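You operate a simulated robot arm through the tools that you are given. There is no shell and no other tool. Be economical: measure what you need, move in short steps, check, and stop when the job is done.

The job below is to be done with a simulated robot arm. You get a single attempt, and the scene is never put back.

## Task
Lift off the large pan support, wipe the grease away and seat it again.
Fine: the hob is cold and stays off; rest the support before the round fryer; green sponge, back where it lay; feet on the dimples. What is to be rubbed or washed off counts as gone when no trace of it is left.

It is judged by the outcome, as a careful person would: the job done as asked, and still so three seconds after it is handed in. It fails if anything else is knocked over, pushed out of place, dropped, spilled or broken.

## Robot
A 7-joint arm with a two-finger parallel gripper on a trunk, on a base that drives. Base frame: it is fixed to the floor where the robot stands at the start and does not move with it; the origin is under the middle of the robot, x ahead of it, y to its left, z up; the surface under the hand at the start is at about z = 918. Readings come in mm, rad, newtons and seconds.
With the tool pointing down near the work surface it reaches from about 300 to 720 mm from the robot's upright axis, wherever it stands. Its first joint turns from -2.897 to 2.897 rad. Places, roughly: grease by the large ring [400, 200, 900]; large pan support (22x21x5 cm) [500, 200, 900]; seat of the large pan support [500, 200, 900]; worktop before the round fryer [400, 400, 900]. Payload 3.43 kg.
The tool frame sits at the grasp point between the pads (the TCP): z along the fingers, y along the line on which they close. The tips reach 30 mm beyond it. The gripper opens to 94 mm. The fingers are 28 mm wide and 10 mm thick; the gripper's body (50 by 96 mm) begins 55 mm behind the TCP.
Orientation is told as [roll, pitch, yaw] about the base's x, y, z axes, in that order, counted from this pose: with the fingers straight down and closing along the base's y, the tool's x points along the base's -x, its y along +y and its z along -z.

## Interface
- The arm moves only by the tool play_rows. Its argument "series" is a list of rows, each a list of 3 entries, a list of its own where there are three numbers: the shift along the tool's x, y, z in units of 30 mm (1.0 is 30 mm), then the turn, a rotation vector about the tool's x, y, z in units of 4 degrees (1.0 is 4 degrees), then the finger opening in m, from 0 to 0.094. In form: [[[x, y, z], [wx, wy, wz], hand], ...]. A call has 1 to 20 rows; each row shifts and turns the commanded pose from where the row before left it, along the tool's axes as they then stand. A call with a number of a shift or a turn outside -1 to 1 is refused whole. A row lasts 0.2 s, in which the tool goes at most 50 mm and 0.15 rad; a call with a longer step from one row to the next is refused whole, and so is a gripper value outside its range. Where a pose cannot be reached the arm comes as near as it can. A force on the tool above 40 N (or 10 N above the force at the start of the call, whichever is more), or a blocked arm, ends the call early, and 0.2 s more pass. Each finger travels about 108 mm/s and halts on what it meets, pressing with about 35 N; the grip force reading is that of the motor and also rises with nothing between the fingers. The clock runs only during rows and for 0.2 s after the last one: add rows that do not move to give the fingers time. It gives the time, the measured TCP pose, the force on the tool (base axes), the opening and the grip force at its end, in the units of the frame above (readings bear some noise), with the torque about the TCP (base axes, N m) and any sound that the robot's microphone picked up, and new pictures: "views" is both (left out), scene, wrist or none.
- Cameras (640 x 400 px; columns grow to the right, rows downward): "scene" is now at [416.2, 91.4, 1302.4]; the picture's right is [0.00, -0.17, 0.99], its down [-0.36, 0.92, 0.16] and it looks along [-0.93, -0.36, -0.06] (base axes); focal length 214 px, centre (320, 200). "wrist" rides on the gripper at [76, 14, -102] in the tool frame; the picture's right is [-0.18, 0.98, 0.00], its down [-0.75, -0.14, -0.64] and it looks along [-0.63, -0.12, 0.77] (tool axes); focal length 243 px, centre (320, 200). There is no depth. A picture from a camera that has moved, and an enlarged one, comes with that camera's place and axes in the base frame and with its lens.
- lift_body(by): slides the trunk up (or, below 0, down) by that many mm; the arm and the scene camera ride with it, the base frame stays. It gives what a move gives, with no picture.
- steer(legs): drives the robot by 1 to 6 legs, each [ahead, left, turn to the left] in mm, mm and rad, along the robot's own axes; the way and the turn of a leg run together, so that a leg with both is an arc; at most 1500 mm and 3.142 rad a leg. The arm and the cameras ride along, it lands a little off, and it stops where it bumps. It gives what a move gives, and a new picture of the scene camera.
- turn_head(pan, tilt): turns the head with the scene camera to pan (to the left, within 1.396 rad either way) and tilt (down, from -0.506 to 1.204), counted from straight ahead of the robot. It gives what a move gives, and a new picture of the scene camera.
- close_up(camera, box): a new picture of the part [left, top, right, bottom] of that camera's present view, enlarged. No time passes.
- sign_off(): hands the job in; it is judged then, once.

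Go step by step. Nothing tells you exact positions but the pictures and the camera data: compare them with the known pose of the tool, close in by small moves and look again before you grip or let go. The budget is 120 turns and 260 pictures, counting those below and the enlarged ones. Unless the task says otherwise, let go and move clear before handing in, and close with one line.

The tools are called after ">>>" as a command line: name --argument value ..., lists and objects as JSON in quotes. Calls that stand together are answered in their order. play_rows: Moves the arm, as the interface text tells. Its arguments: {"type":"object","properties":{"series":{"type":"array"},"views":{"type":"string","enum":["both","scene","wrist","none"]}},"required":["series"]} The other tools are called the same way: lift_body (by) slides the trunk up or down; steer (legs) drives the base; turn_head (pan, tilt) turns the head that bears the scene camera; close_up (camera, box) takes an enlarged picture of a part of a camera's view; sign_off () hands the job in.

At the start:

```text
clock: 0.0
position: [405.1, 146.3, 1182.5]
tool_rot: [-0.001, 0.0, 0.0]
force: [-0.3, 0.7, -0.1]
wrist_torque: [0.0, 0.02, 0.01]
gripper_width: 93.9
grasp_force: 0.0
trunk travel left (down, up): [-275.0, 315.0]
robot x, y, heading: [-1.5, 1.3, 0.001]
head pan, tilt: [-1.4, 1.201]
```

scene: 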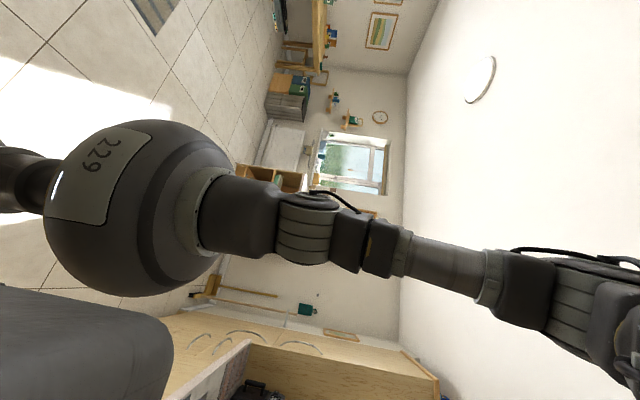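
wrist: 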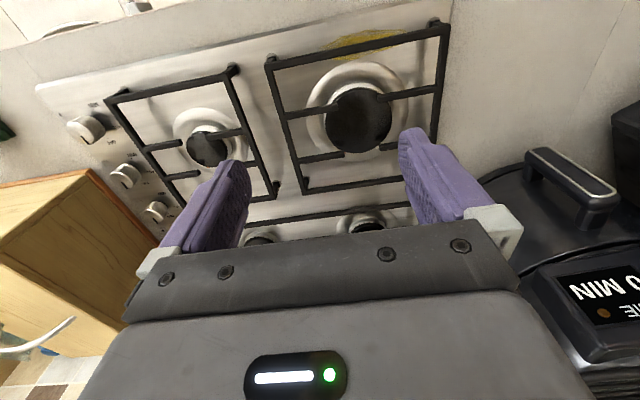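

The wrist camera shows the hob with the large support, and yellow grease at its near edge. The scene camera looks away, so I turn the head toward the hob.

>>> turn_head --pan 0.3 --tilt 0.8

```text
clock: 1.7
position: [404.1, 146.0, 1182.2]
tool_rot: [0.0, 0.002, -0.001]
force: [-0.2, 0.2, 1.4]
wrist_torque: [0.01, 0.03, 0.03]
gripper_width: 94.2
grasp_force: 0.0
trunk travel left (down, up): [-275.0, 315.0]
robot x, y, heading: [-1.8, -0.0, -0.001]
head pan, tilt: [0.3, 0.799]
camera scene: at [443.9, 170.2, 1234.8], right [0.0, -0.96, -0.3], down [-0.7, -0.21, 0.69], along [-0.72, 0.21, -0.67], focal length 214 px, centre (320, 200)
```

scene: 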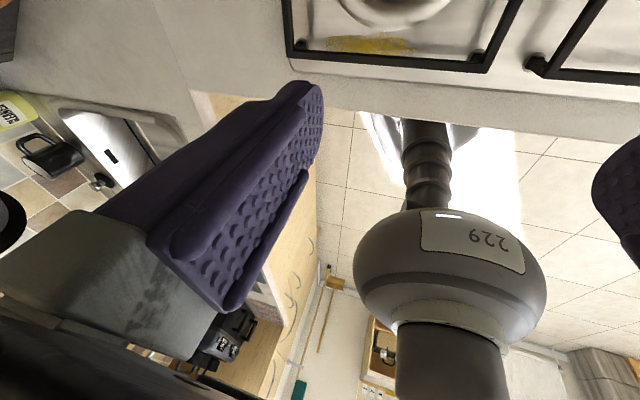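

The head is bent forward: tilt 0 should look straight down. I try that.

>>> turn_head --pan 0.0 --tilt 0.0

>>> turn_head --pan 0.7 --tilt 0.0

>>> turn_head --pan -0.7 --tilt 0.0

```text
clock: 2.9
position: [404.3, 146.0, 1183.7]
tool_rot: [0.0, 0.0, -0.001]
force: [0.1, -0.2, -0.2]
wrist_torque: [0.03, -0.01, -0.01]
gripper_width: 93.9
grasp_force: 0.0
trunk travel left (down, up): [-275.0, 315.0]
robot x, y, heading: [0.3, -2.3, -0.003]
head pan, tilt: [0.0, 0.0]
camera scene: at [515.9, 146.5, 1221.8], right [0.0, -1.0, 0.0], down [-1.0, 0.0, 0.0], along [0.0, 0.0, -1.0], focal length 214 px, centre (320, 200)
```

scene: 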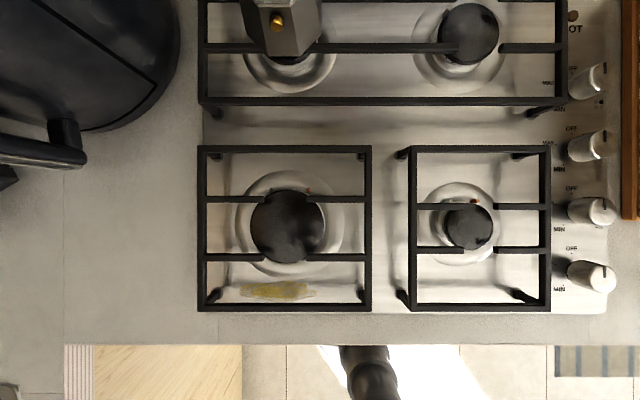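

```text
clock: 3.9
position: [405.2, 146.3, 1182.1]
tool_rot: [0.001, -0.001, -0.001]
force: [1.3, 0.2, 0.3]
wrist_torque: [-0.01, 0.01, -0.02]
gripper_width: 94.2
grasp_force: 0.2
trunk travel left (down, up): [-275.0, 315.0]
robot x, y, heading: [3.1, -1.7, -0.003]
head pan, tilt: [0.7, 0.0]
camera scene: at [516.0, 204.3, 1243.0], right [0.0, -0.77, -0.64], down [-1.0, 0.0, 0.0], along [0.0, 0.64, -0.77], focal length 214 px, centre (320, 200)
```

scene: 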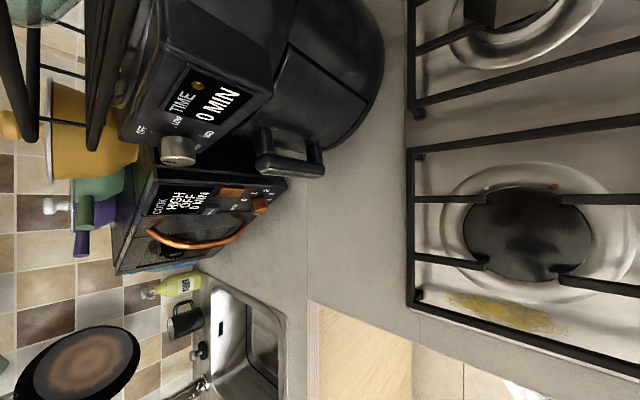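

```text
clock: 5.5
position: [404.7, 146.1, 1182.9]
tool_rot: [-0.002, 0.0, 0.0]
force: [0.1, -0.7, -0.3]
wrist_torque: [0.01, 0.01, 0.0]
gripper_width: 93.9
grasp_force: 0.1
trunk travel left (down, up): [-275.0, 315.0]
robot x, y, heading: [-0.3, 2.5, -0.005]
head pan, tilt: [-0.7, 0.0]
camera scene: at [516.0, 88.5, 1243.0], right [0.0, -0.77, 0.64], down [-1.0, 0.0, 0.0], along [0.0, -0.64, -0.77], focal length 214 px, centre (320, 200)
```

scene: 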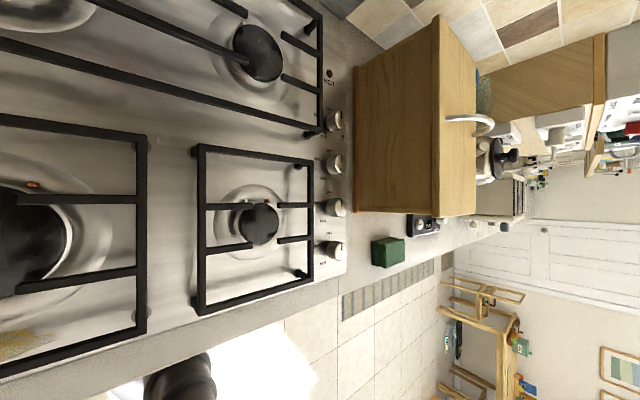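

The overhead view works: the large support is centred near (480, 191), the sponge lies near (385, -388), and there is free worktop in front of the round fryer. I look closer at the details.

>>> turn_head --pan 0.15 --tilt 0.0

>>> close_up --camera "scene" --box '[220, 120, 460, 270]'

>>> close_up --camera "scene" --box '[220, 230, 460, 380]'

```text
clock: 6.6
position: [404.7, 146.5, 1182.4]
tool_rot: [0.001, -0.001, 0.0]
force: [0.1, 0.4, 0.0]
wrist_torque: [0.0, -0.02, 0.01]
gripper_width: 93.8
grasp_force: 0.0
trunk travel left (down, up): [-275.0, 315.0]
robot x, y, heading: [-0.4, -1.9, -0.0]
head pan, tilt: [0.15, 0.0]
camera scene: at [516.0, 159.8, 1222.9], right [0.0, -0.99, -0.15], down [-1.0, 0.0, 0.0], along [0.0, 0.15, -0.99], focal length 214 px, centre (320, 200)
```

scene: 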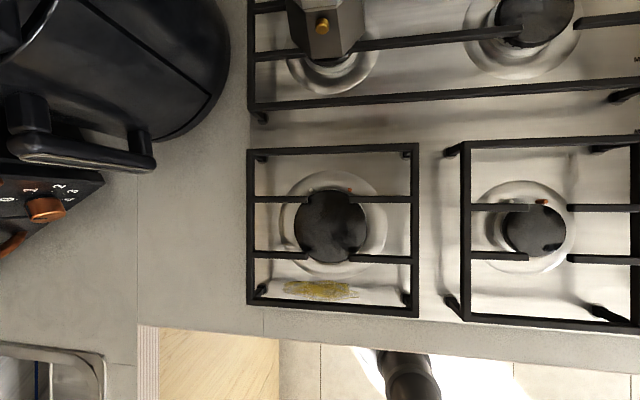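

```text
2.67 times, centred on (340, 195) of scene
camera zoom: at [516.0, 159.8, 1222.9], right [0.0, -0.99, -0.15], down [-1.0, 0.0, 0.0], along [0.0, 0.15, -0.99], focal length 572 px, centre (267, 213)
```

zoom: 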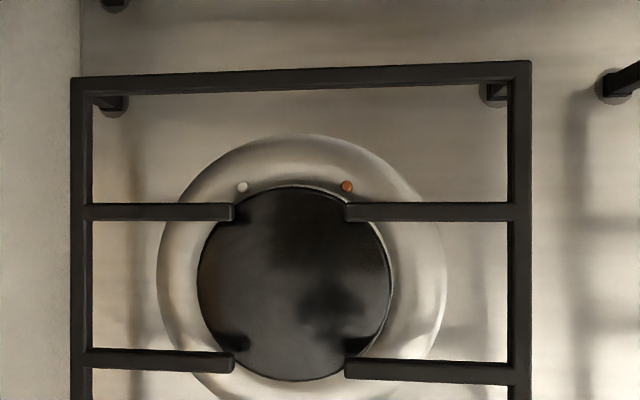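

```text
2.67 times, centred on (340, 305) of scene
camera zoom: at [516.0, 159.8, 1222.9], right [0.0, -0.99, -0.15], down [-1.0, 0.0, 0.0], along [0.0, 0.15, -0.99], focal length 572 px, centre (267, -80)
```

zoom: 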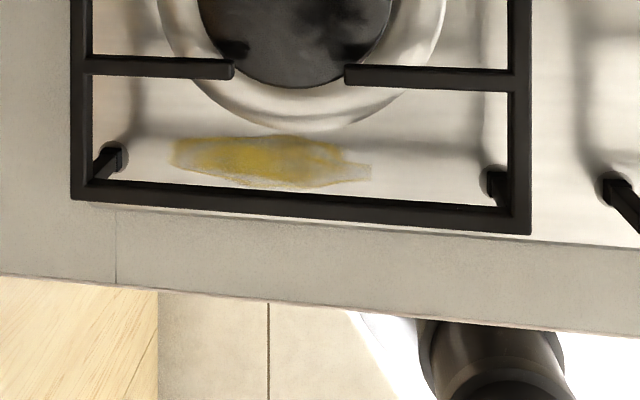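

Two prongs on the left of the support are about 71 mm apart, so I can clasp both of them close to the centre. Raising the trunk will give me the heights by parallax.

>>> lift_body --by 150

>>> turn_head --pan 0.15 --tilt 0.001

>>> close_up --camera "scene" --box '[240, 150, 432, 270]'

```text
clock: 8.4
position: [405.6, 146.7, 1332.5]
tool_rot: [-0.001, 0.0, -0.001]
force: [-0.3, -0.4, 0.1]
wrist_torque: [-0.02, 0.03, 0.0]
gripper_width: 94.0
grasp_force: 0.1
trunk travel left (down, up): [-425.0, 165.0]
robot x, y, heading: [-1.5, 1.8, -0.001]
head pan, tilt: [0.15, 0.0]
```

```text
clock: 9.0
position: [404.4, 146.2, 1332.2]
tool_rot: [0.001, 0.0, 0.0]
force: [0.4, 0.7, 0.3]
wrist_torque: [0.03, 0.01, -0.03]
gripper_width: 93.8
grasp_force: 0.0
trunk travel left (down, up): [-425.0, 165.0]
robot x, y, heading: [0.6, -2.8, -0.002]
head pan, tilt: [0.15, 0.002]
camera scene: at [515.9, 159.9, 1372.8], right [0.0, -0.99, -0.15], down [-1.0, 0.0, 0.0], along [0.0, 0.15, -0.99], focal length 214 px, centre (320, 200)
```

scene: 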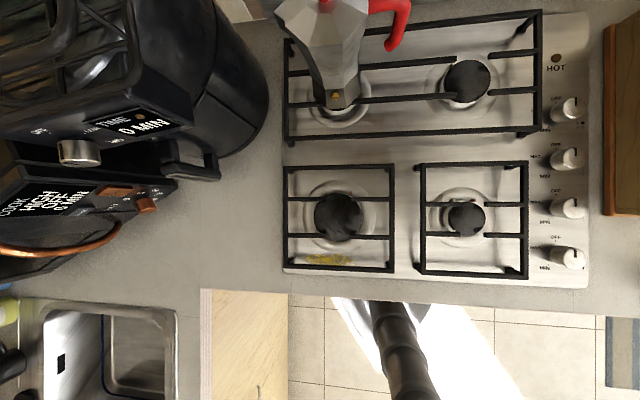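

```text
3.33 times, centred on (336, 210) of scene
camera zoom: at [515.9, 159.9, 1372.8], right [0.0, -0.99, -0.15], down [-1.0, 0.0, 0.0], along [0.0, 0.15, -0.99], focal length 715 px, centre (267, 167)
```

zoom: 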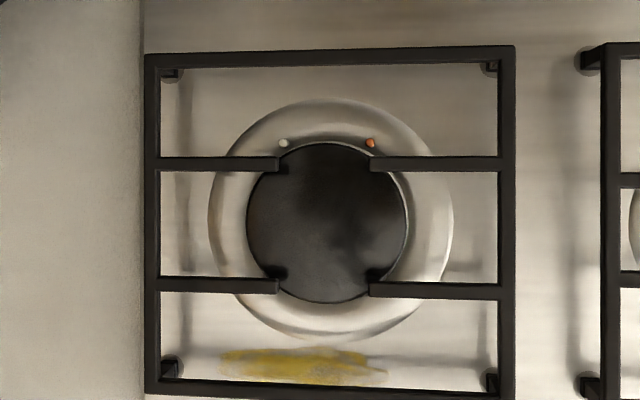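

Parallax puts the support's top at z ≈ 952 and a good grip point across the left prongs at about (481, 232). I come down above it and start turning the hand by 90°.

>>> play_rows --series '[[[-0.23, 0.26, 0.915], [0, 0, 0], 0.094], [[-0.23, 0.26, 0.915], [0, 0, 0], 0.094], [[-0.23, 0.26, 0.915], [0, 0, 0], 0.094], [[-0.23, 0.26, 0.915], [0, 0, 0], 0.094], [[-0.23, 0.26, 0.915], [0, 0, 0], 0.094], [[-0.23, 0.26, 0.915], [0, 0, 0], 0.094], [[-0.23, 0.26, 0.915], [0, 0, 0], 0.094], [[-0.23, 0.26, 0.915], [0, 0, 0], 0.094], [[-0.23, 0.26, 0.915], [0, 0, 0], 0.094], [[-0.23, 0.26, 0.915], [0, 0, 0], 0.094], [[-0.23, 0.26, 0.915], [0, 0, 0], 0.094], [[0, 0, 0], [0, 0, -1], 0.094], [[0, 0, 0], [0, 0, -1], 0.094], [[0, 0, 0], [0, 0, -1], 0.094], [[0, 0, 0], [0, 0, -1], 0.094]]' --views "both"

```text
clock: 12.2
position: [481.3, 230.9, 1029.8]
tool_rot: [0.0, 0.001, 0.281]
force: [0.0, 0.2, 0.6]
wrist_torque: [0.01, 0.01, 0.05]
gripper_width: 93.9
grasp_force: 0.0
trunk travel left (down, up): [-425.0, 165.0]
robot x, y, heading: [-0.5, 1.6, 0.002]
head pan, tilt: [0.15, 0.002]
camera scene: at [585.2, 274.9, 1070.0], right [0.27, -0.95, -0.15], down [-0.96, -0.28, 0.0], along [-0.04, 0.14, -0.99], focal length 214 px, centre (320, 200)
camera wrist: at [405.1, 223.4, 1132.1], right [-0.09, 1.0, 0.0], down [0.76, 0.07, 0.64], along [0.64, 0.06, -0.77], focal length 243 px, centre (320, 200)
```

scene: 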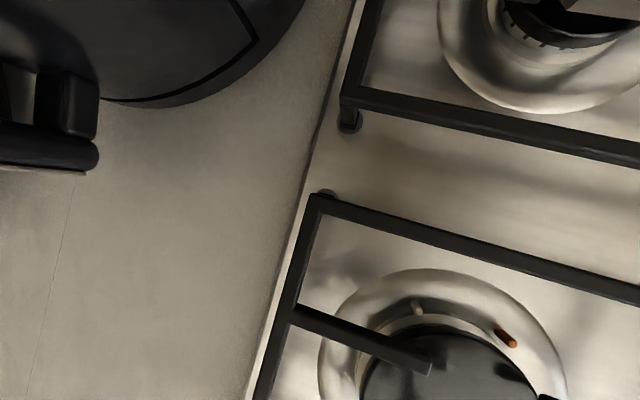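
wrist: 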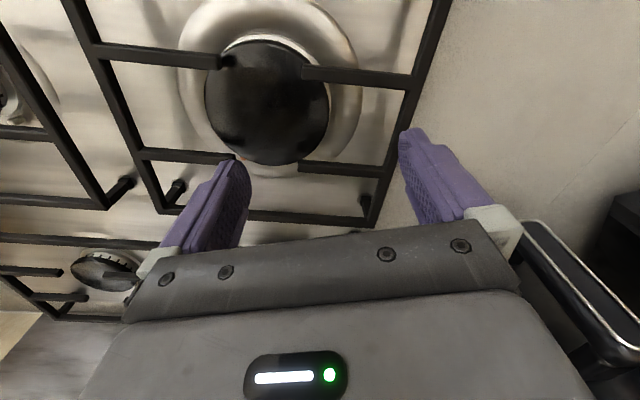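

The "scene" camera in fact rides with the hand. I finish the 90° turn.

>>> play_rows --series '[[[0, 0, 0], [0, 0, -1], 0.094], [[0, 0, 0], [0, 0, -1], 0.094], [[0, 0, 0], [0, 0, -1], 0.094], [[0, 0, 0], [0, 0, -1], 0.094], [[0, 0, 0], [0, 0, -1], 0.094], [[0, 0, 0], [0, 0, -1], 0.094], [[0, 0, 0], [0, 0, -1], 0.094], [[0, 0, 0], [0, 0, -1], 0.094], [[0, 0, 0], [0, 0, -1], 0.094], [[0, 0, 0], [0, 0, -1], 0.094], [[0, 0, 0], [0, 0, -1], 0.094], [[0, 0, 0], [0, 0, -1], 0.094], [[0, 0, 0], [0, 0, -1], 0.094], [[0, 0, 0], [0, 0, -1], 0.094], [[0, 0, 0], [0, 0, -1], 0.094], [[0, 0, 0], [0, 0, -1], 0.094], [[0, 0, 0], [0, 0, -1], 0.094], [[0, 0, 0], [0, 0, -1], 0.094], [[0, 0, 0], [0, 0, -0.5], 0.094]]' --views "both"

>>> turn_head --pan 0.0 --tilt 0.75

```text
clock: 16.2
position: [480.9, 231.5, 1029.3]
tool_rot: [0.0, 0.001, 1.571]
force: [-0.4, -0.7, -0.4]
wrist_torque: [0.03, 0.01, -0.01]
gripper_width: 93.9
grasp_force: 0.0
trunk travel left (down, up): [-425.0, 165.0]
robot x, y, heading: [0.3, -1.8, -0.002]
head pan, tilt: [0.15, 0.002]
camera scene: at [468.9, 342.1, 1070.8], right [0.99, 0.0, -0.15], down [0.0, -1.0, 0.0], along [-0.15, 0.0, -0.99], focal length 214 px, centre (320, 200)
camera wrist: at [467.1, 155.2, 1132.9], right [-0.98, 0.18, 0.0], down [0.14, 0.75, 0.64], along [0.12, 0.63, -0.77], focal length 243 px, centre (320, 200)
```

scene: 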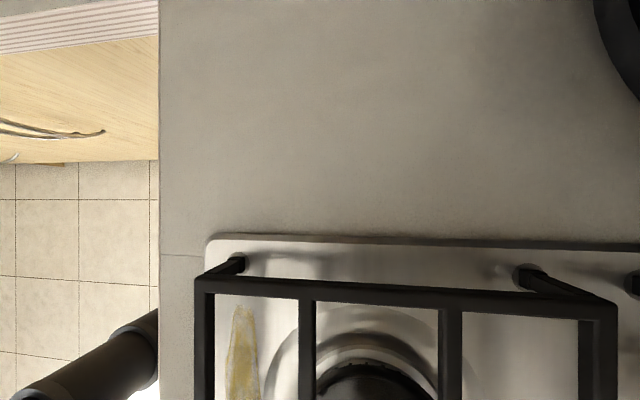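
wrist: 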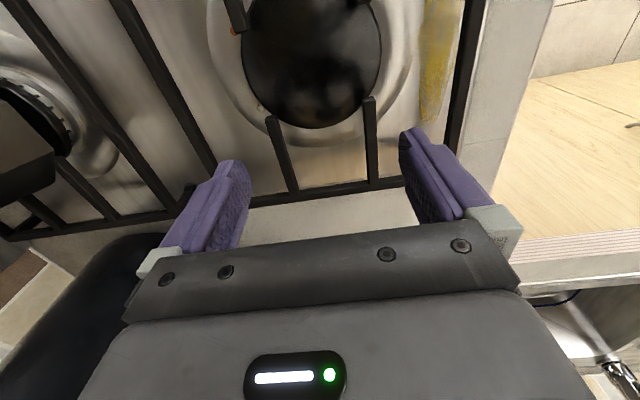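

```text
clock: 17.3
position: [481.4, 232.8, 1030.3]
tool_rot: [0.0, 0.001, 1.572]
force: [-1.2, 0.5, 0.5]
wrist_torque: [-0.01, -0.02, 0.02]
gripper_width: 93.8
grasp_force: 0.0
trunk travel left (down, up): [-425.0, 165.0]
robot x, y, heading: [1.8, 0.8, -0.002]
head pan, tilt: [0.0, 0.75]
camera scene: at [482.3, 274.3, 1077.0], right [1.0, 0.0, 0.0], down [0.0, -0.73, 0.68], along [0.0, -0.68, -0.73], focal length 214 px, centre (320, 200)
```

scene: 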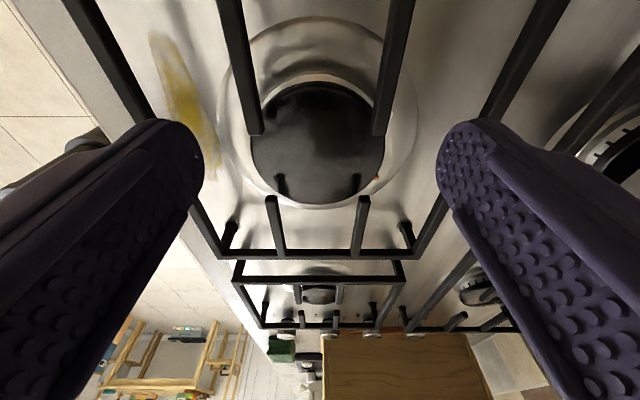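

Both prongs are well between the fingers. I descend to just below the bars and look before closing.

>>> play_rows --series '[[[0.1, 0, 0.6], [0, 0, 0], 0.094], [[0, 0, 0.6], [0, 0, 0], 0.094], [[0, 0, 0.5], [0, 0, 0], 0.094], [[0, 0, 0.5], [0, 0, 0], 0.094], [[0, 0, 0], [0, 0, 0], 0.094]]' --views "both"

```text
clock: 18.5
position: [480.4, 231.2, 965.6]
tool_rot: [0.0, 0.001, 1.571]
force: [-0.1, 0.2, 0.4]
wrist_torque: [0.02, 0.0, 0.02]
gripper_width: 93.8
grasp_force: 0.0
trunk travel left (down, up): [-425.0, 165.0]
robot x, y, heading: [-1.3, -0.1, -0.001]
head pan, tilt: [0.0, 0.75]
camera scene: at [482.0, 272.5, 1011.5], right [1.0, 0.0, 0.0], down [0.0, -0.73, 0.68], along [0.0, -0.68, -0.73], focal length 214 px, centre (320, 200)
camera wrist: at [466.6, 153.6, 1067.4], right [-0.98, 0.18, 0.0], down [0.14, 0.75, 0.64], along [0.12, 0.63, -0.77], focal length 243 px, centre (320, 200)
```

scene: 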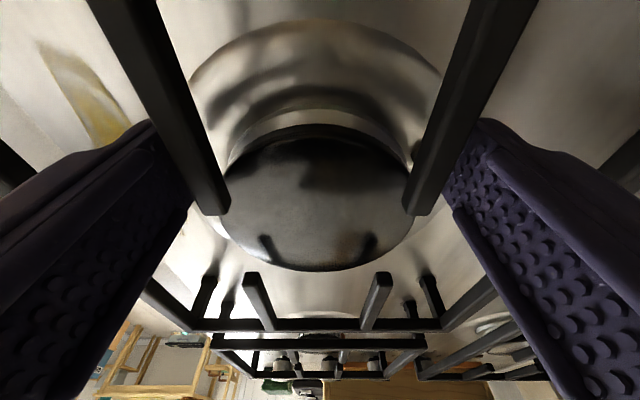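
wrist: 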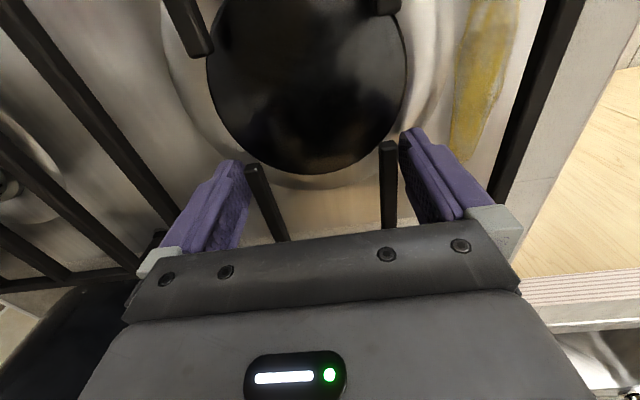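

The fingers straddle both prongs. I close gradually to see that contact is even.

>>> play_rows --series '[[[0, 0, 0.1], [0, 0, 0], 0.088], [[0, 0, 0], [0, 0, 0], 0.085]]' --views "both"

>>> close_up --camera "scene" --box '[140, 100, 500, 325]'

```text
clock: 19.1
position: [480.6, 230.7, 962.6]
tool_rot: [0.001, -0.001, 1.571]
force: [-2.7, 1.3, -0.7]
wrist_torque: [0.02, -0.01, -0.01]
gripper_width: 85.6
grasp_force: 0.9
trunk travel left (down, up): [-425.0, 165.0]
robot x, y, heading: [2.0, -0.4, 0.003]
head pan, tilt: [0.0, 0.75]
camera scene: at [481.8, 271.9, 1008.7], right [1.0, 0.0, 0.0], down [0.0, -0.73, 0.68], along [0.0, -0.68, -0.73], focal length 214 px, centre (320, 200)
camera wrist: at [466.5, 152.9, 1064.7], right [-0.98, 0.18, 0.0], down [0.14, 0.75, 0.64], along [0.12, 0.63, -0.77], focal length 243 px, centre (320, 200)
```

scene: 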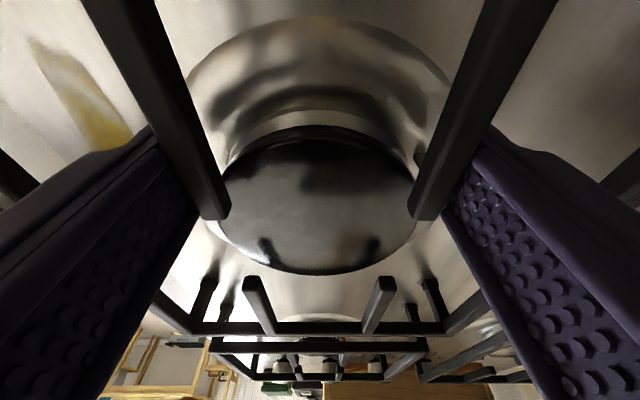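
wrist: 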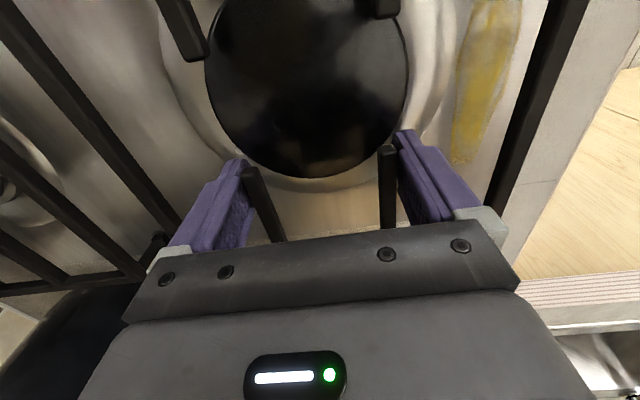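

```text
1.78 times, centred on (320, 212) of scene
camera zoom: at [481.8, 271.9, 1008.7], right [1.0, 0.0, 0.0], down [0.0, -0.73, 0.68], along [0.0, -0.68, -0.73], focal length 381 px, centre (320, 178)
```

zoom: 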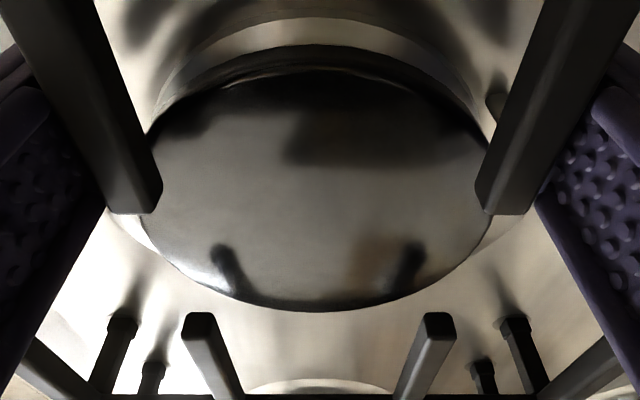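

The finger on the −x side touches first, so I shift 2.5 mm toward −x and then close fully.

>>> play_rows --series '[[[0, 0.09, 0], [0, 0, 0], 0.085], [[0, 0, 0], [0, 0, 0], 0.085], [[0, 0, 0], [0, 0, 0], 0.083]]' --views "none"

>>> play_rows --series '[[[0, 0, 0], [0, 0, 0], 0.08], [[0, 0, 0], [0, 0, 0], 0.076], [[0, 0, 0], [0, 0, 0], 0.06], [[0, 0, 0], [0, 0, 0], 0.05]]' --views "both"

```text
clock: 19.9
position: [477.9, 228.3, 961.6]
tool_rot: [0.001, 0.001, 1.57]
force: [3.1, 0.4, 1.9]
wrist_torque: [-0.14, -0.21, 0.07]
gripper_width: 85.4
grasp_force: 34.6
trunk travel left (down, up): [-425.0, 165.0]
robot x, y, heading: [-0.7, -1.3, 0.002]
head pan, tilt: [0.0, 0.75]
```

```text
clock: 20.9
position: [478.9, 229.9, 960.8]
tool_rot: [0.0, 0.001, 1.571]
force: [4.4, -0.4, 4.4]
wrist_torque: [-0.19, -0.12, 0.17]
gripper_width: 85.2
grasp_force: 35.3
trunk travel left (down, up): [-425.0, 165.0]
robot x, y, heading: [2.2, -1.4, -0.001]
head pan, tilt: [0.0, 0.75]
camera scene: at [480.0, 272.0, 1008.9], right [1.0, 0.0, 0.0], down [0.0, -0.73, 0.68], along [0.0, -0.68, -0.73], focal length 214 px, centre (320, 200)
camera wrist: at [464.6, 153.0, 1064.7], right [-0.98, 0.18, 0.0], down [0.14, 0.75, 0.64], along [0.12, 0.63, -0.77], focal length 243 px, centre (320, 200)
```

scene: 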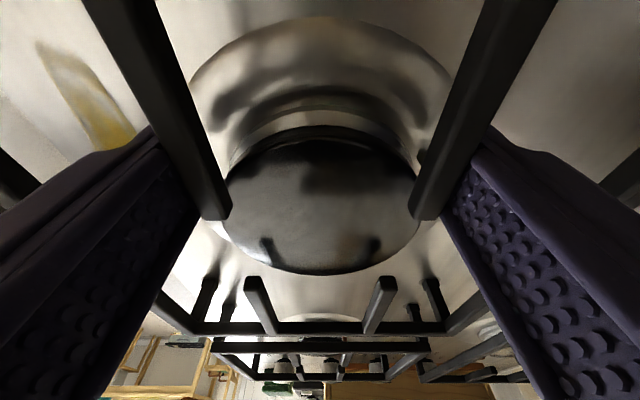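
wrist: 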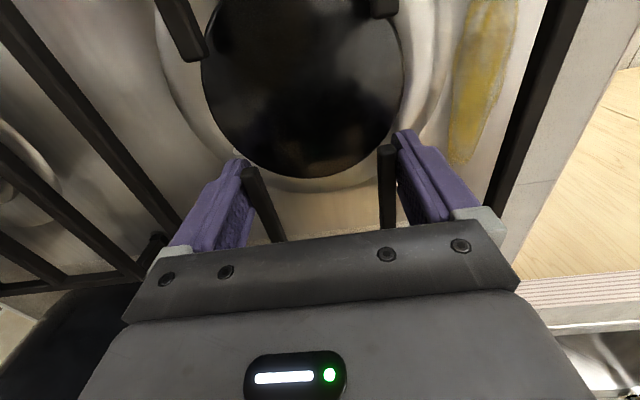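

Gripped firmly with about 35 N. I lift slightly and check for sag.

>>> play_rows --series '[[[0, 0, -0.25], [0, 0, 0], 0.05], [[0, 0, -0.25], [0, 0, 0], 0.05], [[0, 0, -0.5], [0, 0, 0], 0.05], [[0, 0, -1], [0, 0, 0], 0.05], [[0, 0, 0], [0, 0, 0], 0.05]]' --views "both"

```text
clock: 22.1
position: [477.1, 229.1, 1022.9]
tool_rot: [0.0, 0.0, 1.571]
force: [-0.8, 0.0, 0.3]
wrist_torque: [-0.02, -0.02, 0.02]
gripper_width: 49.9
grasp_force: 0.1
trunk travel left (down, up): [-425.0, 165.0]
robot x, y, heading: [-3.3, -0.8, -0.0]
head pan, tilt: [0.0, 0.75]
camera scene: at [480.3, 271.6, 1069.5], right [1.0, 0.0, 0.0], down [0.0, -0.73, 0.68], along [0.0, -0.68, -0.73], focal length 214 px, centre (320, 200)
camera wrist: at [464.9, 152.6, 1125.4], right [-0.98, 0.18, 0.0], down [0.14, 0.75, 0.64], along [0.12, 0.63, -0.77], focal length 243 px, centre (320, 200)
```

scene: 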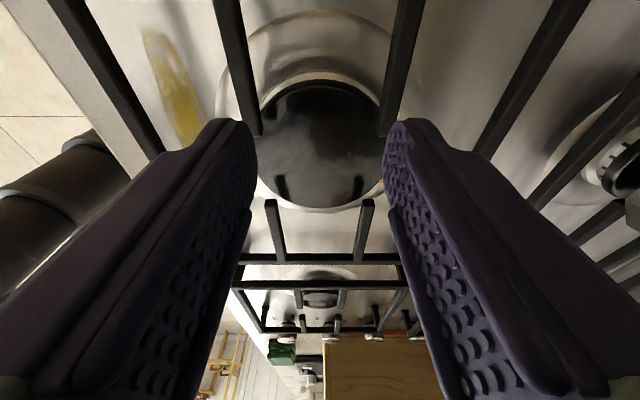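
wrist: 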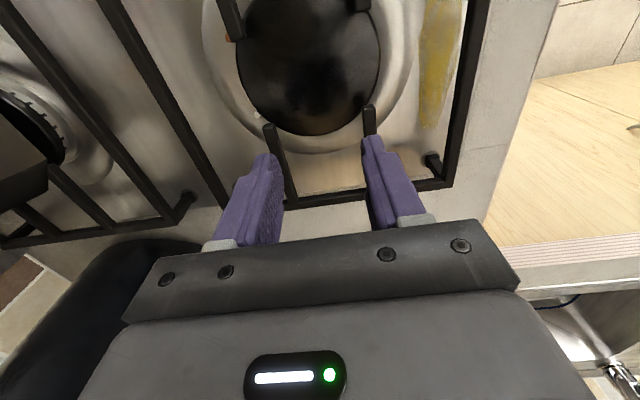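

The grip slipped off and the support stayed on the hob. I check how it sits now.

>>> play_rows --series '[[[0, 0, -1], [0, 0, 0], 0.094], [[0, 0, -1], [0, 0, 0], 0.094], [[0, 0, -1], [0, 0, 0], 0.094], [[0, 0, 0], [0, 0, 0], 0.094]]' --views "both"

>>> close_up --camera "scene" --box '[160, 0, 480, 200]'

```text
clock: 23.1
position: [479.1, 229.3, 1113.6]
tool_rot: [0.0, 0.001, 1.571]
force: [0.4, -0.1, 0.5]
wrist_torque: [0.0, -0.01, -0.01]
gripper_width: 93.8
grasp_force: 0.1
trunk travel left (down, up): [-425.0, 165.0]
robot x, y, heading: [-0.9, -0.1, 0.0]
head pan, tilt: [0.0, 0.75]
camera scene: at [480.5, 271.5, 1160.5], right [1.0, 0.0, 0.0], down [0.0, -0.73, 0.68], along [0.0, -0.68, -0.73], focal length 214 px, centre (320, 200)
camera wrist: at [465.2, 152.5, 1216.4], right [-0.98, 0.18, 0.0], down [0.14, 0.75, 0.64], along [0.12, 0.63, -0.77], focal length 243 px, centre (320, 200)
```

scene: 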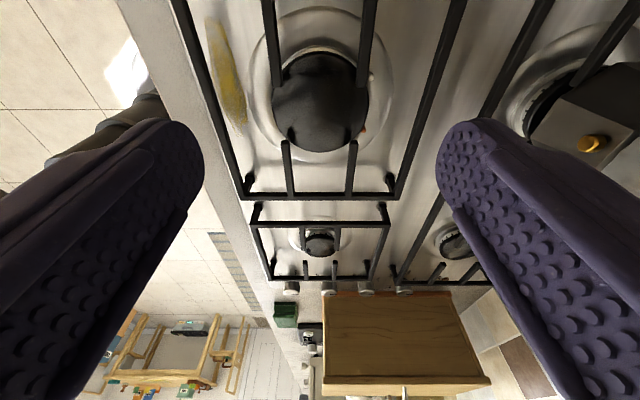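
wrist: 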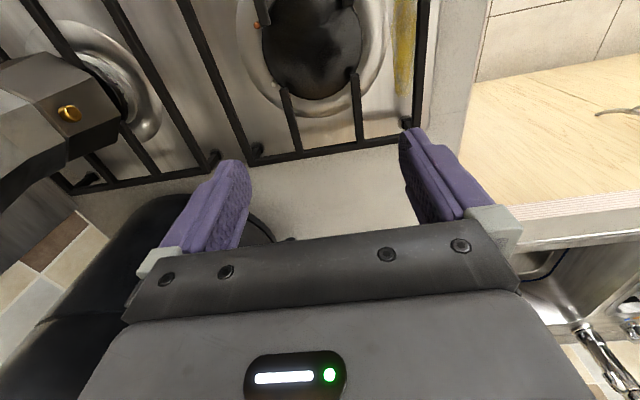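

```text
2.00 times, centred on (320, 100) of scene
camera zoom: at [480.5, 271.5, 1160.5], right [1.0, 0.0, 0.0], down [0.0, -0.73, 0.68], along [0.0, -0.68, -0.73], focal length 429 px, centre (320, 400)
```

zoom: 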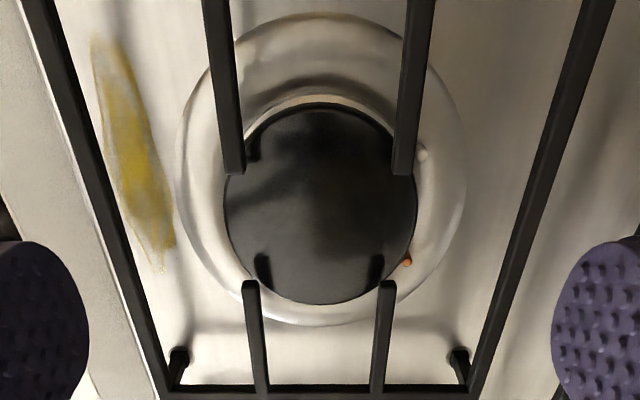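

The support still sits on its dimples. I go down again a little nearer its centre, grip, and lift much more slowly while watching the force.

>>> play_rows --series '[[[0.1, -0.03, 1], [0, 0, 0], 0.094], [[0, 0, 1], [0, 0, 0], 0.094], [[0, 0, 1], [0, 0, 0], 0.094], [[0, 0, 1], [0, 0, 0], 0.094], [[0, 0, 0.5], [0, 0, 0], 0.094], [[0, 0, 0.5], [0, 0, 0], 0.094], [[0, 0, 0], [0, 0, 0], 0.094], [[0, 0, 0], [0, 0, 0], 0.088], [[0, 0, 0], [0, 0, 0], 0.084], [[0, 0, 0], [0, 0, 0], 0.07], [[0, 0, 0], [0, 0, 0], 0.03], [[0, 0, 0], [0, 0, 0], 0.0]]' --views "none"

>>> play_rows --series '[[[0, 0, -0.05], [0, 0, 0], 0.0], [[0, 0, -0.05], [0, 0, 0], 0.0], [[0, 0, -0.05], [0, 0, 0], 0.0]]' --views "none"

>>> play_rows --series '[[[0, 0, -0.05], [0, 0, 0], 0.0], [[0, 0, -0.05], [0, 0, 0], 0.0], [[0, 0, -0.05], [0, 0, 0], 0.0]]' --views "both"

```text
clock: 25.7
position: [479.7, 228.2, 960.0]
tool_rot: [0.001, -0.001, 1.572]
force: [-1.6, 0.5, -1.1]
wrist_torque: [0.03, 0.11, -0.06]
gripper_width: 85.2
grasp_force: 35.3
trunk travel left (down, up): [-425.0, 165.0]
robot x, y, heading: [0.1, 3.7, 0.002]
head pan, tilt: [0.0, 0.75]
```

```text
clock: 26.5
position: [478.5, 227.4, 965.3]
tool_rot: [0.0, 0.001, 1.571]
force: [-3.7, 3.9, -7.9]
wrist_torque: [0.28, -0.01, -0.08]
gripper_width: 85.0
grasp_force: 35.4
trunk travel left (down, up): [-425.0, 165.0]
robot x, y, heading: [-0.6, -2.1, 0.003]
head pan, tilt: [0.0, 0.75]
```

```text
clock: 27.3
position: [480.0, 228.0, 969.2]
tool_rot: [0.0, 0.001, 1.572]
force: [-6.9, 1.2, -5.6]
wrist_torque: [0.12, 0.08, -0.13]
gripper_width: 85.5
grasp_force: 34.6
trunk travel left (down, up): [-425.0, 165.0]
robot x, y, heading: [-0.8, 0.3, -0.005]
head pan, tilt: [0.0, 0.75]
camera scene: at [480.6, 269.6, 1015.9], right [1.0, 0.0, 0.0], down [0.0, -0.73, 0.68], along [0.0, -0.68, -0.73], focal length 214 px, centre (320, 200)
camera wrist: at [465.3, 150.6, 1071.8], right [-0.98, 0.18, 0.0], down [0.14, 0.75, 0.64], along [0.12, 0.63, -0.77], focal length 243 px, centre (320, 200)
```

scene: 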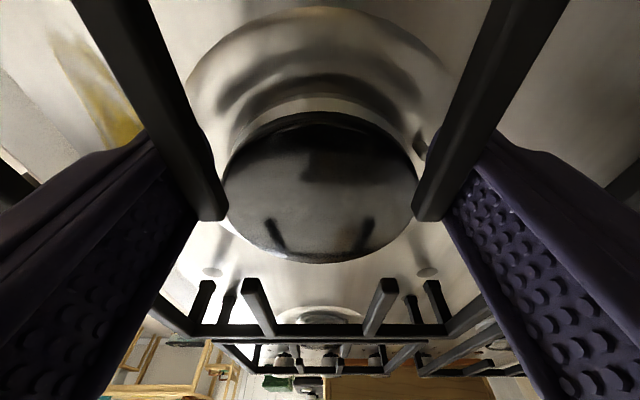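
wrist: 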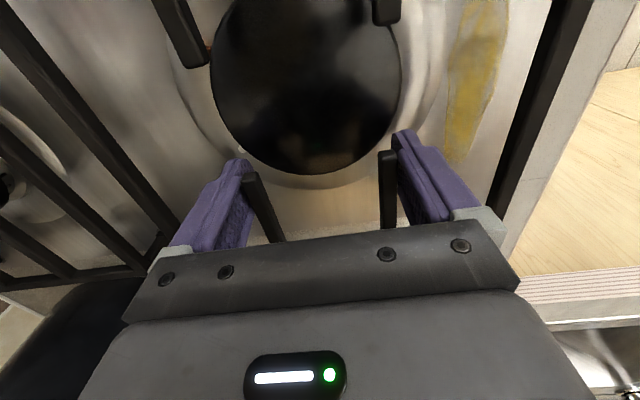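

It is lifting cleanly now: the dimples show below the raised feet. I continue slowly.

>>> play_rows --series '[[[0, 0, -0.05], [0, 0, 0], 0.0], [[0, 0, -0.08], [0, 0, 0], 0.0], [[0, 0, -0.1], [0, 0, 0], 0.0], [[0, 0, -0.1], [0, 0, 0], 0.0], [[0, 0, -0.1], [0, 0, 0], 0.0], [[0, 0, -0.1], [0, 0, 0], 0.0], [[0, 0, -0.1], [0, 0, 0], 0.0], [[0, 0, -0.1], [0, 0, 0], 0.0], [[0, 0, -0.1], [0, 0, 0], 0.0], [[0, 0, -0.1], [0, 0, 0], 0.0]]' --views "both"

```text
clock: 29.5
position: [478.9, 225.0, 997.1]
tool_rot: [0.003, 0.0, 1.569]
force: [1.2, -1.1, -3.6]
wrist_torque: [0.15, -0.02, 0.0]
gripper_width: 85.2
grasp_force: 35.4
trunk travel left (down, up): [-425.0, 165.0]
robot x, y, heading: [-1.0, 2.0, -0.002]
head pan, tilt: [0.0, 0.75]
camera scene: at [479.8, 267.6, 1044.1], right [1.0, 0.0, 0.0], down [0.0, -0.73, 0.68], along [0.0, -0.68, -0.73], focal length 214 px, centre (320, 200)
camera wrist: at [464.4, 148.6, 1100.1], right [-0.98, 0.18, 0.0], down [0.14, 0.75, 0.64], along [0.12, 0.63, -0.77], focal length 243 px, centre (320, 200)
```

scene: 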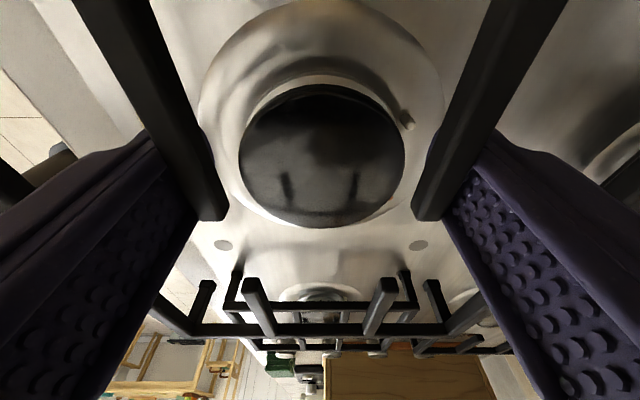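
wrist: 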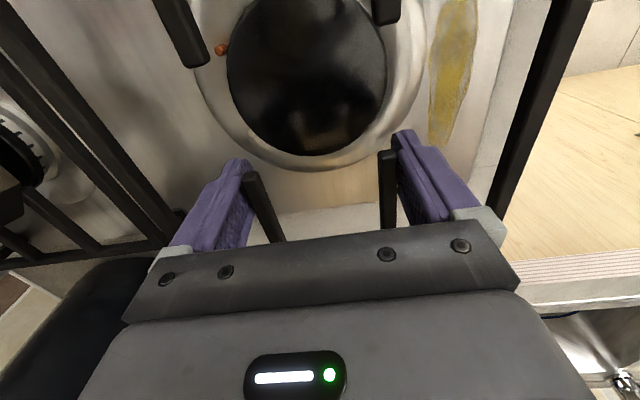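

The grip is steady. I lift further, then carry it left to the clear worktop, with its centre at about (418, 440).

>>> play_rows --series '[[[0, 0, -0.1], [0, 0, 0], 0.0], [[0, 0, -0.15], [0, 0, 0], 0.0], [[0, 0, -0.15], [0, 0, 0], 0.0], [[0, 0, -0.15], [0, 0, 0], 0.0], [[0, 0, -0.15], [0, 0, 0], 0.0], [[0, 0, -0.15], [0, 0, 0], 0.0], [[0, 0, -0.15], [0, 0, 0], 0.0], [[0, 0, -0.1], [0, 0, 0], 0.0], [[0, 0, -0.1], [0, 0, 0], 0.0], [[0, 0, 0], [0, 0, 0], 0.0]]' --views "none"

>>> play_rows --series '[[[-0.07, 0.02, 0], [0, 0, 0], 0.0], [[-0.15, 0.04, 0], [0, 0, 0], 0.0], [[-0.25, 0.06, 0], [0, 0, 0], 0.0], [[-0.3, 0.08, 0], [0, 0, 0], 0.0], [[-0.3, 0.08, 0], [0, 0, 0], 0.0], [[-0.3, 0.08, 0], [0, 0, 0], 0.0], [[-0.3, 0.08, 0], [0, 0, 0], 0.0], [[-0.3, 0.08, 0], [0, 0, 0], 0.0], [[-0.3, 0.08, 0], [0, 0, 0], 0.0], [[-0.3, 0.08, 0], [0, 0, 0], 0.0], [[-0.3, 0.08, 0], [0, 0, 0], 0.0], [[-0.3, 0.08, 0], [0, 0, 0], 0.0], [[-0.3, 0.08, 0], [0, 0, 0], 0.0], [[-0.3, 0.08, 0], [0, 0, 0], 0.0], [[-0.3, 0.08, 0], [0, 0, 0], 0.0], [[-0.2, 0.06, 0], [0, 0, 0], 0.0], [[-0.1, 0.04, 0], [0, 0, 0], 0.0], [[0, 0, 0], [0, 0, 0], 0.0]]' --views "both"

```text
clock: 31.7
position: [480.0, 226.3, 1033.6]
tool_rot: [-0.001, 0.0, 1.571]
force: [1.0, -0.7, -3.1]
wrist_torque: [0.13, 0.01, 0.01]
gripper_width: 85.3
grasp_force: 35.0
trunk travel left (down, up): [-425.0, 165.0]
robot x, y, heading: [0.3, 1.8, -0.0]
head pan, tilt: [0.0, 0.75]
```

```text
clock: 35.5
position: [441.8, 357.4, 1033.9]
tool_rot: [-0.001, 0.001, 1.571]
force: [-0.8, 0.0, -3.4]
wrist_torque: [0.17, 0.0, 0.01]
gripper_width: 85.3
grasp_force: 34.9
trunk travel left (down, up): [-425.0, 165.0]
robot x, y, heading: [-0.3, -4.1, -0.004]
head pan, tilt: [0.0, 0.75]
camera scene: at [444.6, 399.0, 1079.7], right [1.0, 0.0, 0.0], down [0.0, -0.73, 0.68], along [0.0, -0.68, -0.73], focal length 214 px, centre (320, 200)
camera wrist: at [429.3, 280.0, 1135.6], right [-0.98, 0.18, 0.0], down [0.14, 0.75, 0.64], along [0.12, 0.63, -0.77], focal length 243 px, centre (320, 200)
```

scene: 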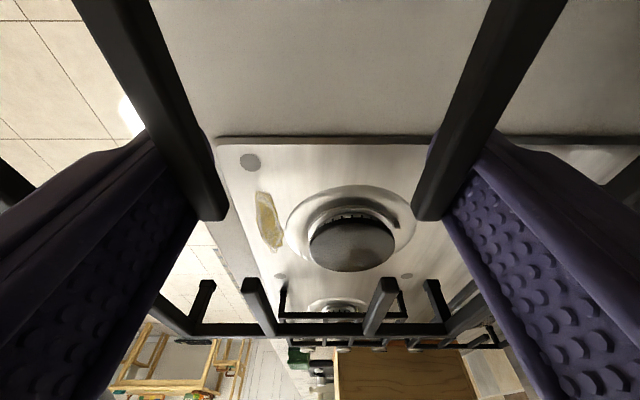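
wrist: 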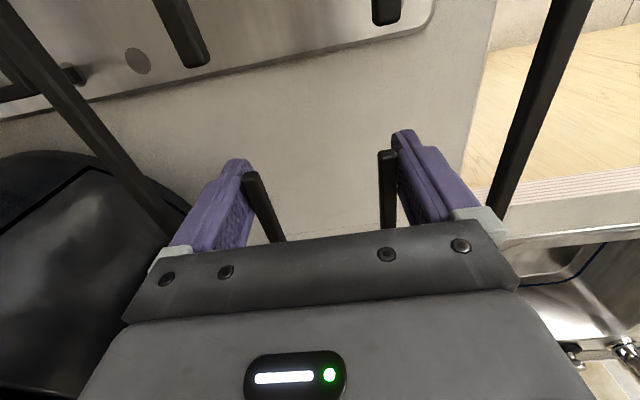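

Continuing the carry with the grip unchanged.

>>> play_rows --series '[[[-0.1, 0.02, 0], [0, 0, 0], 0.0], [[-0.2, 0.04, 0], [0, 0, 0], 0.0], [[-0.3, 0.07, 0], [0, 0, 0], 0.0], [[-0.3, 0.07, 0], [0, 0, 0], 0.0], [[-0.3, 0.07, 0], [0, 0, 0], 0.0], [[-0.3, 0.07, 0], [0, 0, 0], 0.0], [[-0.3, 0.07, 0], [0, 0, 0], 0.0], [[-0.3, 0.07, 0], [0, 0, 0], 0.0], [[-0.3, 0.07, 0], [0, 0, 0], 0.0], [[-0.3, 0.07, 0], [0, 0, 0], 0.0], [[-0.3, 0.07, 0], [0, 0, 0], 0.0], [[-0.3, 0.07, 0], [0, 0, 0], 0.0], [[-0.3, 0.06, 0], [0, 0, 0], 0.0], [[-0.25, 0.04, 0], [0, 0, 0], 0.0], [[-0.15, 0.03, 0], [0, 0, 0], 0.0], [[0, 0, 0], [0, 0, 0], 0.0]]' --views "both"

>>> turn_head --pan 0.0 --tilt 0.2

```text
clock: 38.9
position: [417.0, 477.7, 1033.5]
tool_rot: [0.0, -0.001, 1.571]
force: [0.5, -0.8, -4.0]
wrist_torque: [0.08, 0.01, -0.01]
gripper_width: 85.1
grasp_force: 34.9
trunk travel left (down, up): [-425.0, 165.0]
robot x, y, heading: [1.4, -2.7, 0.002]
head pan, tilt: [0.0, 0.75]
camera scene: at [418.1, 519.4, 1080.0], right [1.0, 0.0, 0.0], down [0.0, -0.73, 0.68], along [0.0, -0.68, -0.73], focal length 214 px, centre (320, 200)
camera wrist: at [402.8, 400.5, 1136.0], right [-0.98, 0.18, 0.0], down [0.14, 0.75, 0.64], along [0.12, 0.63, -0.77], focal length 243 px, centre (320, 200)
```

scene: 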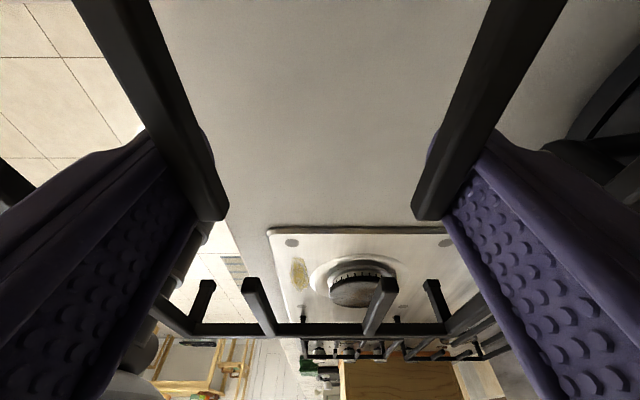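
wrist: 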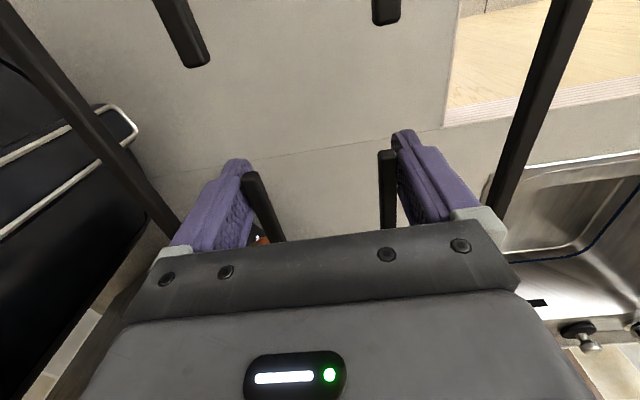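

```text
clock: 39.9
position: [416.3, 476.6, 1032.9]
tool_rot: [-0.001, 0.0, 1.571]
force: [-0.2, -0.1, -3.8]
wrist_torque: [0.16, 0.05, -0.01]
gripper_width: 85.1
grasp_force: 35.0
trunk travel left (down, up): [-425.0, 165.0]
robot x, y, heading: [3.3, -1.2, 0.006]
head pan, tilt: [0.0, 0.201]
camera scene: at [418.2, 569.0, 1069.8], right [1.0, 0.0, 0.0], down [0.0, -0.98, 0.2], along [0.0, -0.2, -0.98], focal length 214 px, centre (320, 200)
```

scene: 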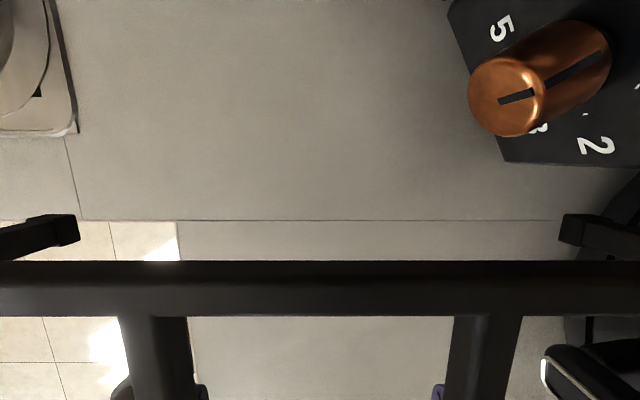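

Clear spot: the fryer's handle starts near x = 555 and the knob panel near y = 567. The front edge of the worktop is at about x = 310, so I shift 10 mm away from it and lower, slowly at the end.

>>> play_rows --series '[[[0, -0.1, 0], [0, 0, 0], 0.0], [[0, -0.13, 0], [0, 0, 0], 0.0], [[0, -0.1, 0.05], [0, 0, 0], 0.0], [[0, 0, 0.12], [0, 0, 0], 0.0], [[0, 0, 0.18], [0, 0, 0], 0.0], [[0, 0, 0.2], [0, 0, 0], 0.0], [[0, 0, 0.2], [0, 0, 0], 0.0], [[0, 0, 0.2], [0, 0, 0], 0.0], [[0, 0, 0.2], [0, 0, 0], 0.0], [[0, 0, 0.2], [0, 0, 0], 0.0], [[0, 0, 0.2], [0, 0, 0], 0.0], [[0, 0, 0.2], [0, 0, 0], 0.0], [[0, 0, 0.15], [0, 0, 0], 0.0], [[0, 0, 0.1], [0, 0, 0], 0.0], [[0, 0, 0.1], [0, 0, 0], 0.0], [[0, 0, 0.05], [0, 0, 0], 0.0], [[0, 0, 0.05], [0, 0, 0], 0.0], [[0, 0, 0], [0, 0, 0], 0.0]]' --views "both"

```text
clock: 43.6
position: [426.7, 477.5, 967.9]
tool_rot: [0.002, 0.0, 1.571]
force: [0.1, 0.2, -3.2]
wrist_torque: [0.12, -0.04, -0.01]
gripper_width: 85.2
grasp_force: 34.9
trunk travel left (down, up): [-425.0, 165.0]
robot x, y, heading: [-0.3, 0.4, 0.001]
head pan, tilt: [0.0, 0.201]
camera scene: at [428.4, 569.2, 1003.7], right [1.0, 0.0, 0.0], down [0.0, -0.98, 0.2], along [0.0, -0.2, -0.98], focal length 214 px, centre (320, 200)
camera wrist: at [413.0, 400.6, 1070.0], right [-0.98, 0.18, 0.0], down [0.14, 0.75, 0.64], along [0.12, 0.63, -0.77], focal length 243 px, centre (320, 200)
```

scene: 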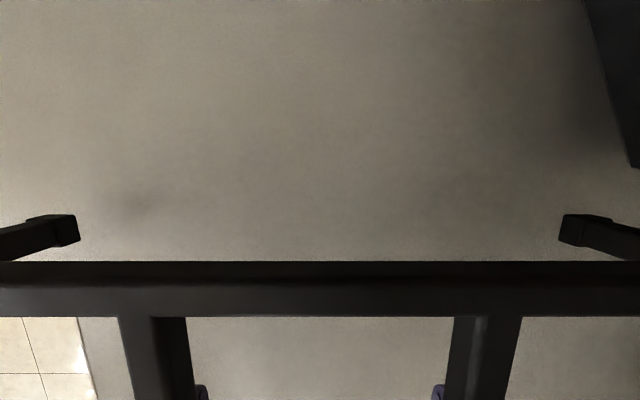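
wrist: 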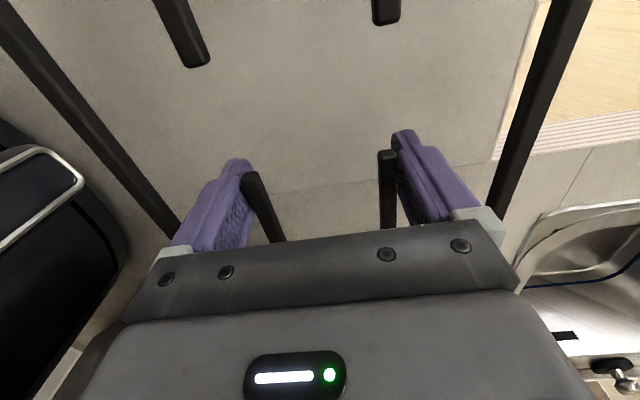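

Nearly down. I lower the last millimetres with small steps, watching the force.

>>> play_rows --series '[[[0, 0, 0.05], [0, 0, 0], 0.0], [[0, 0, 0.05], [0, 0, 0], 0.0], [[0, 0, 0.05], [0, 0, 0], 0.0], [[0, 0, 0], [0, 0, 0], 0.0]]' --views "none"

>>> play_rows --series '[[[0, 0, 0.05], [0, 0, 0], 0.0], [[0, 0, 0.05], [0, 0, 0], 0.0], [[0, 0, 0], [0, 0, 0], 0.0]]' --views "scene"

```text
clock: 44.6
position: [426.7, 477.0, 963.2]
tool_rot: [0.001, -0.001, 1.571]
force: [0.3, 0.2, -3.0]
wrist_torque: [0.14, -0.01, 0.02]
gripper_width: 85.3
grasp_force: 35.0
trunk travel left (down, up): [-425.0, 165.0]
robot x, y, heading: [-0.3, 1.1, -0.004]
head pan, tilt: [0.0, 0.201]
```

```text
clock: 45.5
position: [426.2, 477.2, 959.0]
tool_rot: [-0.002, 0.0, 1.571]
force: [0.2, 0.5, -3.5]
wrist_torque: [0.11, -0.03, -0.01]
gripper_width: 85.2
grasp_force: 35.3
trunk travel left (down, up): [-425.0, 165.0]
robot x, y, heading: [-0.3, -1.0, 0.003]
head pan, tilt: [0.0, 0.201]
camera scene: at [427.2, 569.4, 995.8], right [1.0, 0.0, 0.0], down [0.0, -0.98, 0.2], along [0.0, -0.2, -0.98], focal length 214 px, centre (320, 200)
```

scene: 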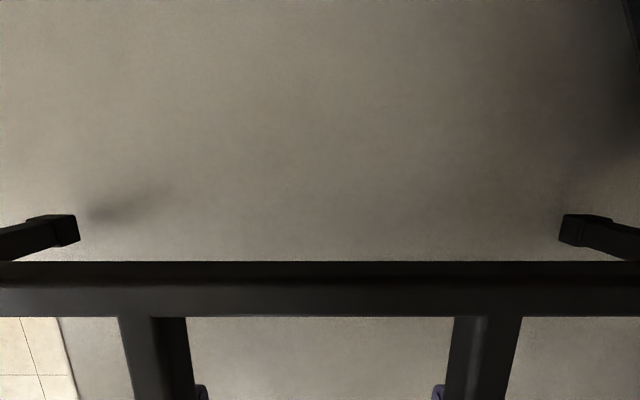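

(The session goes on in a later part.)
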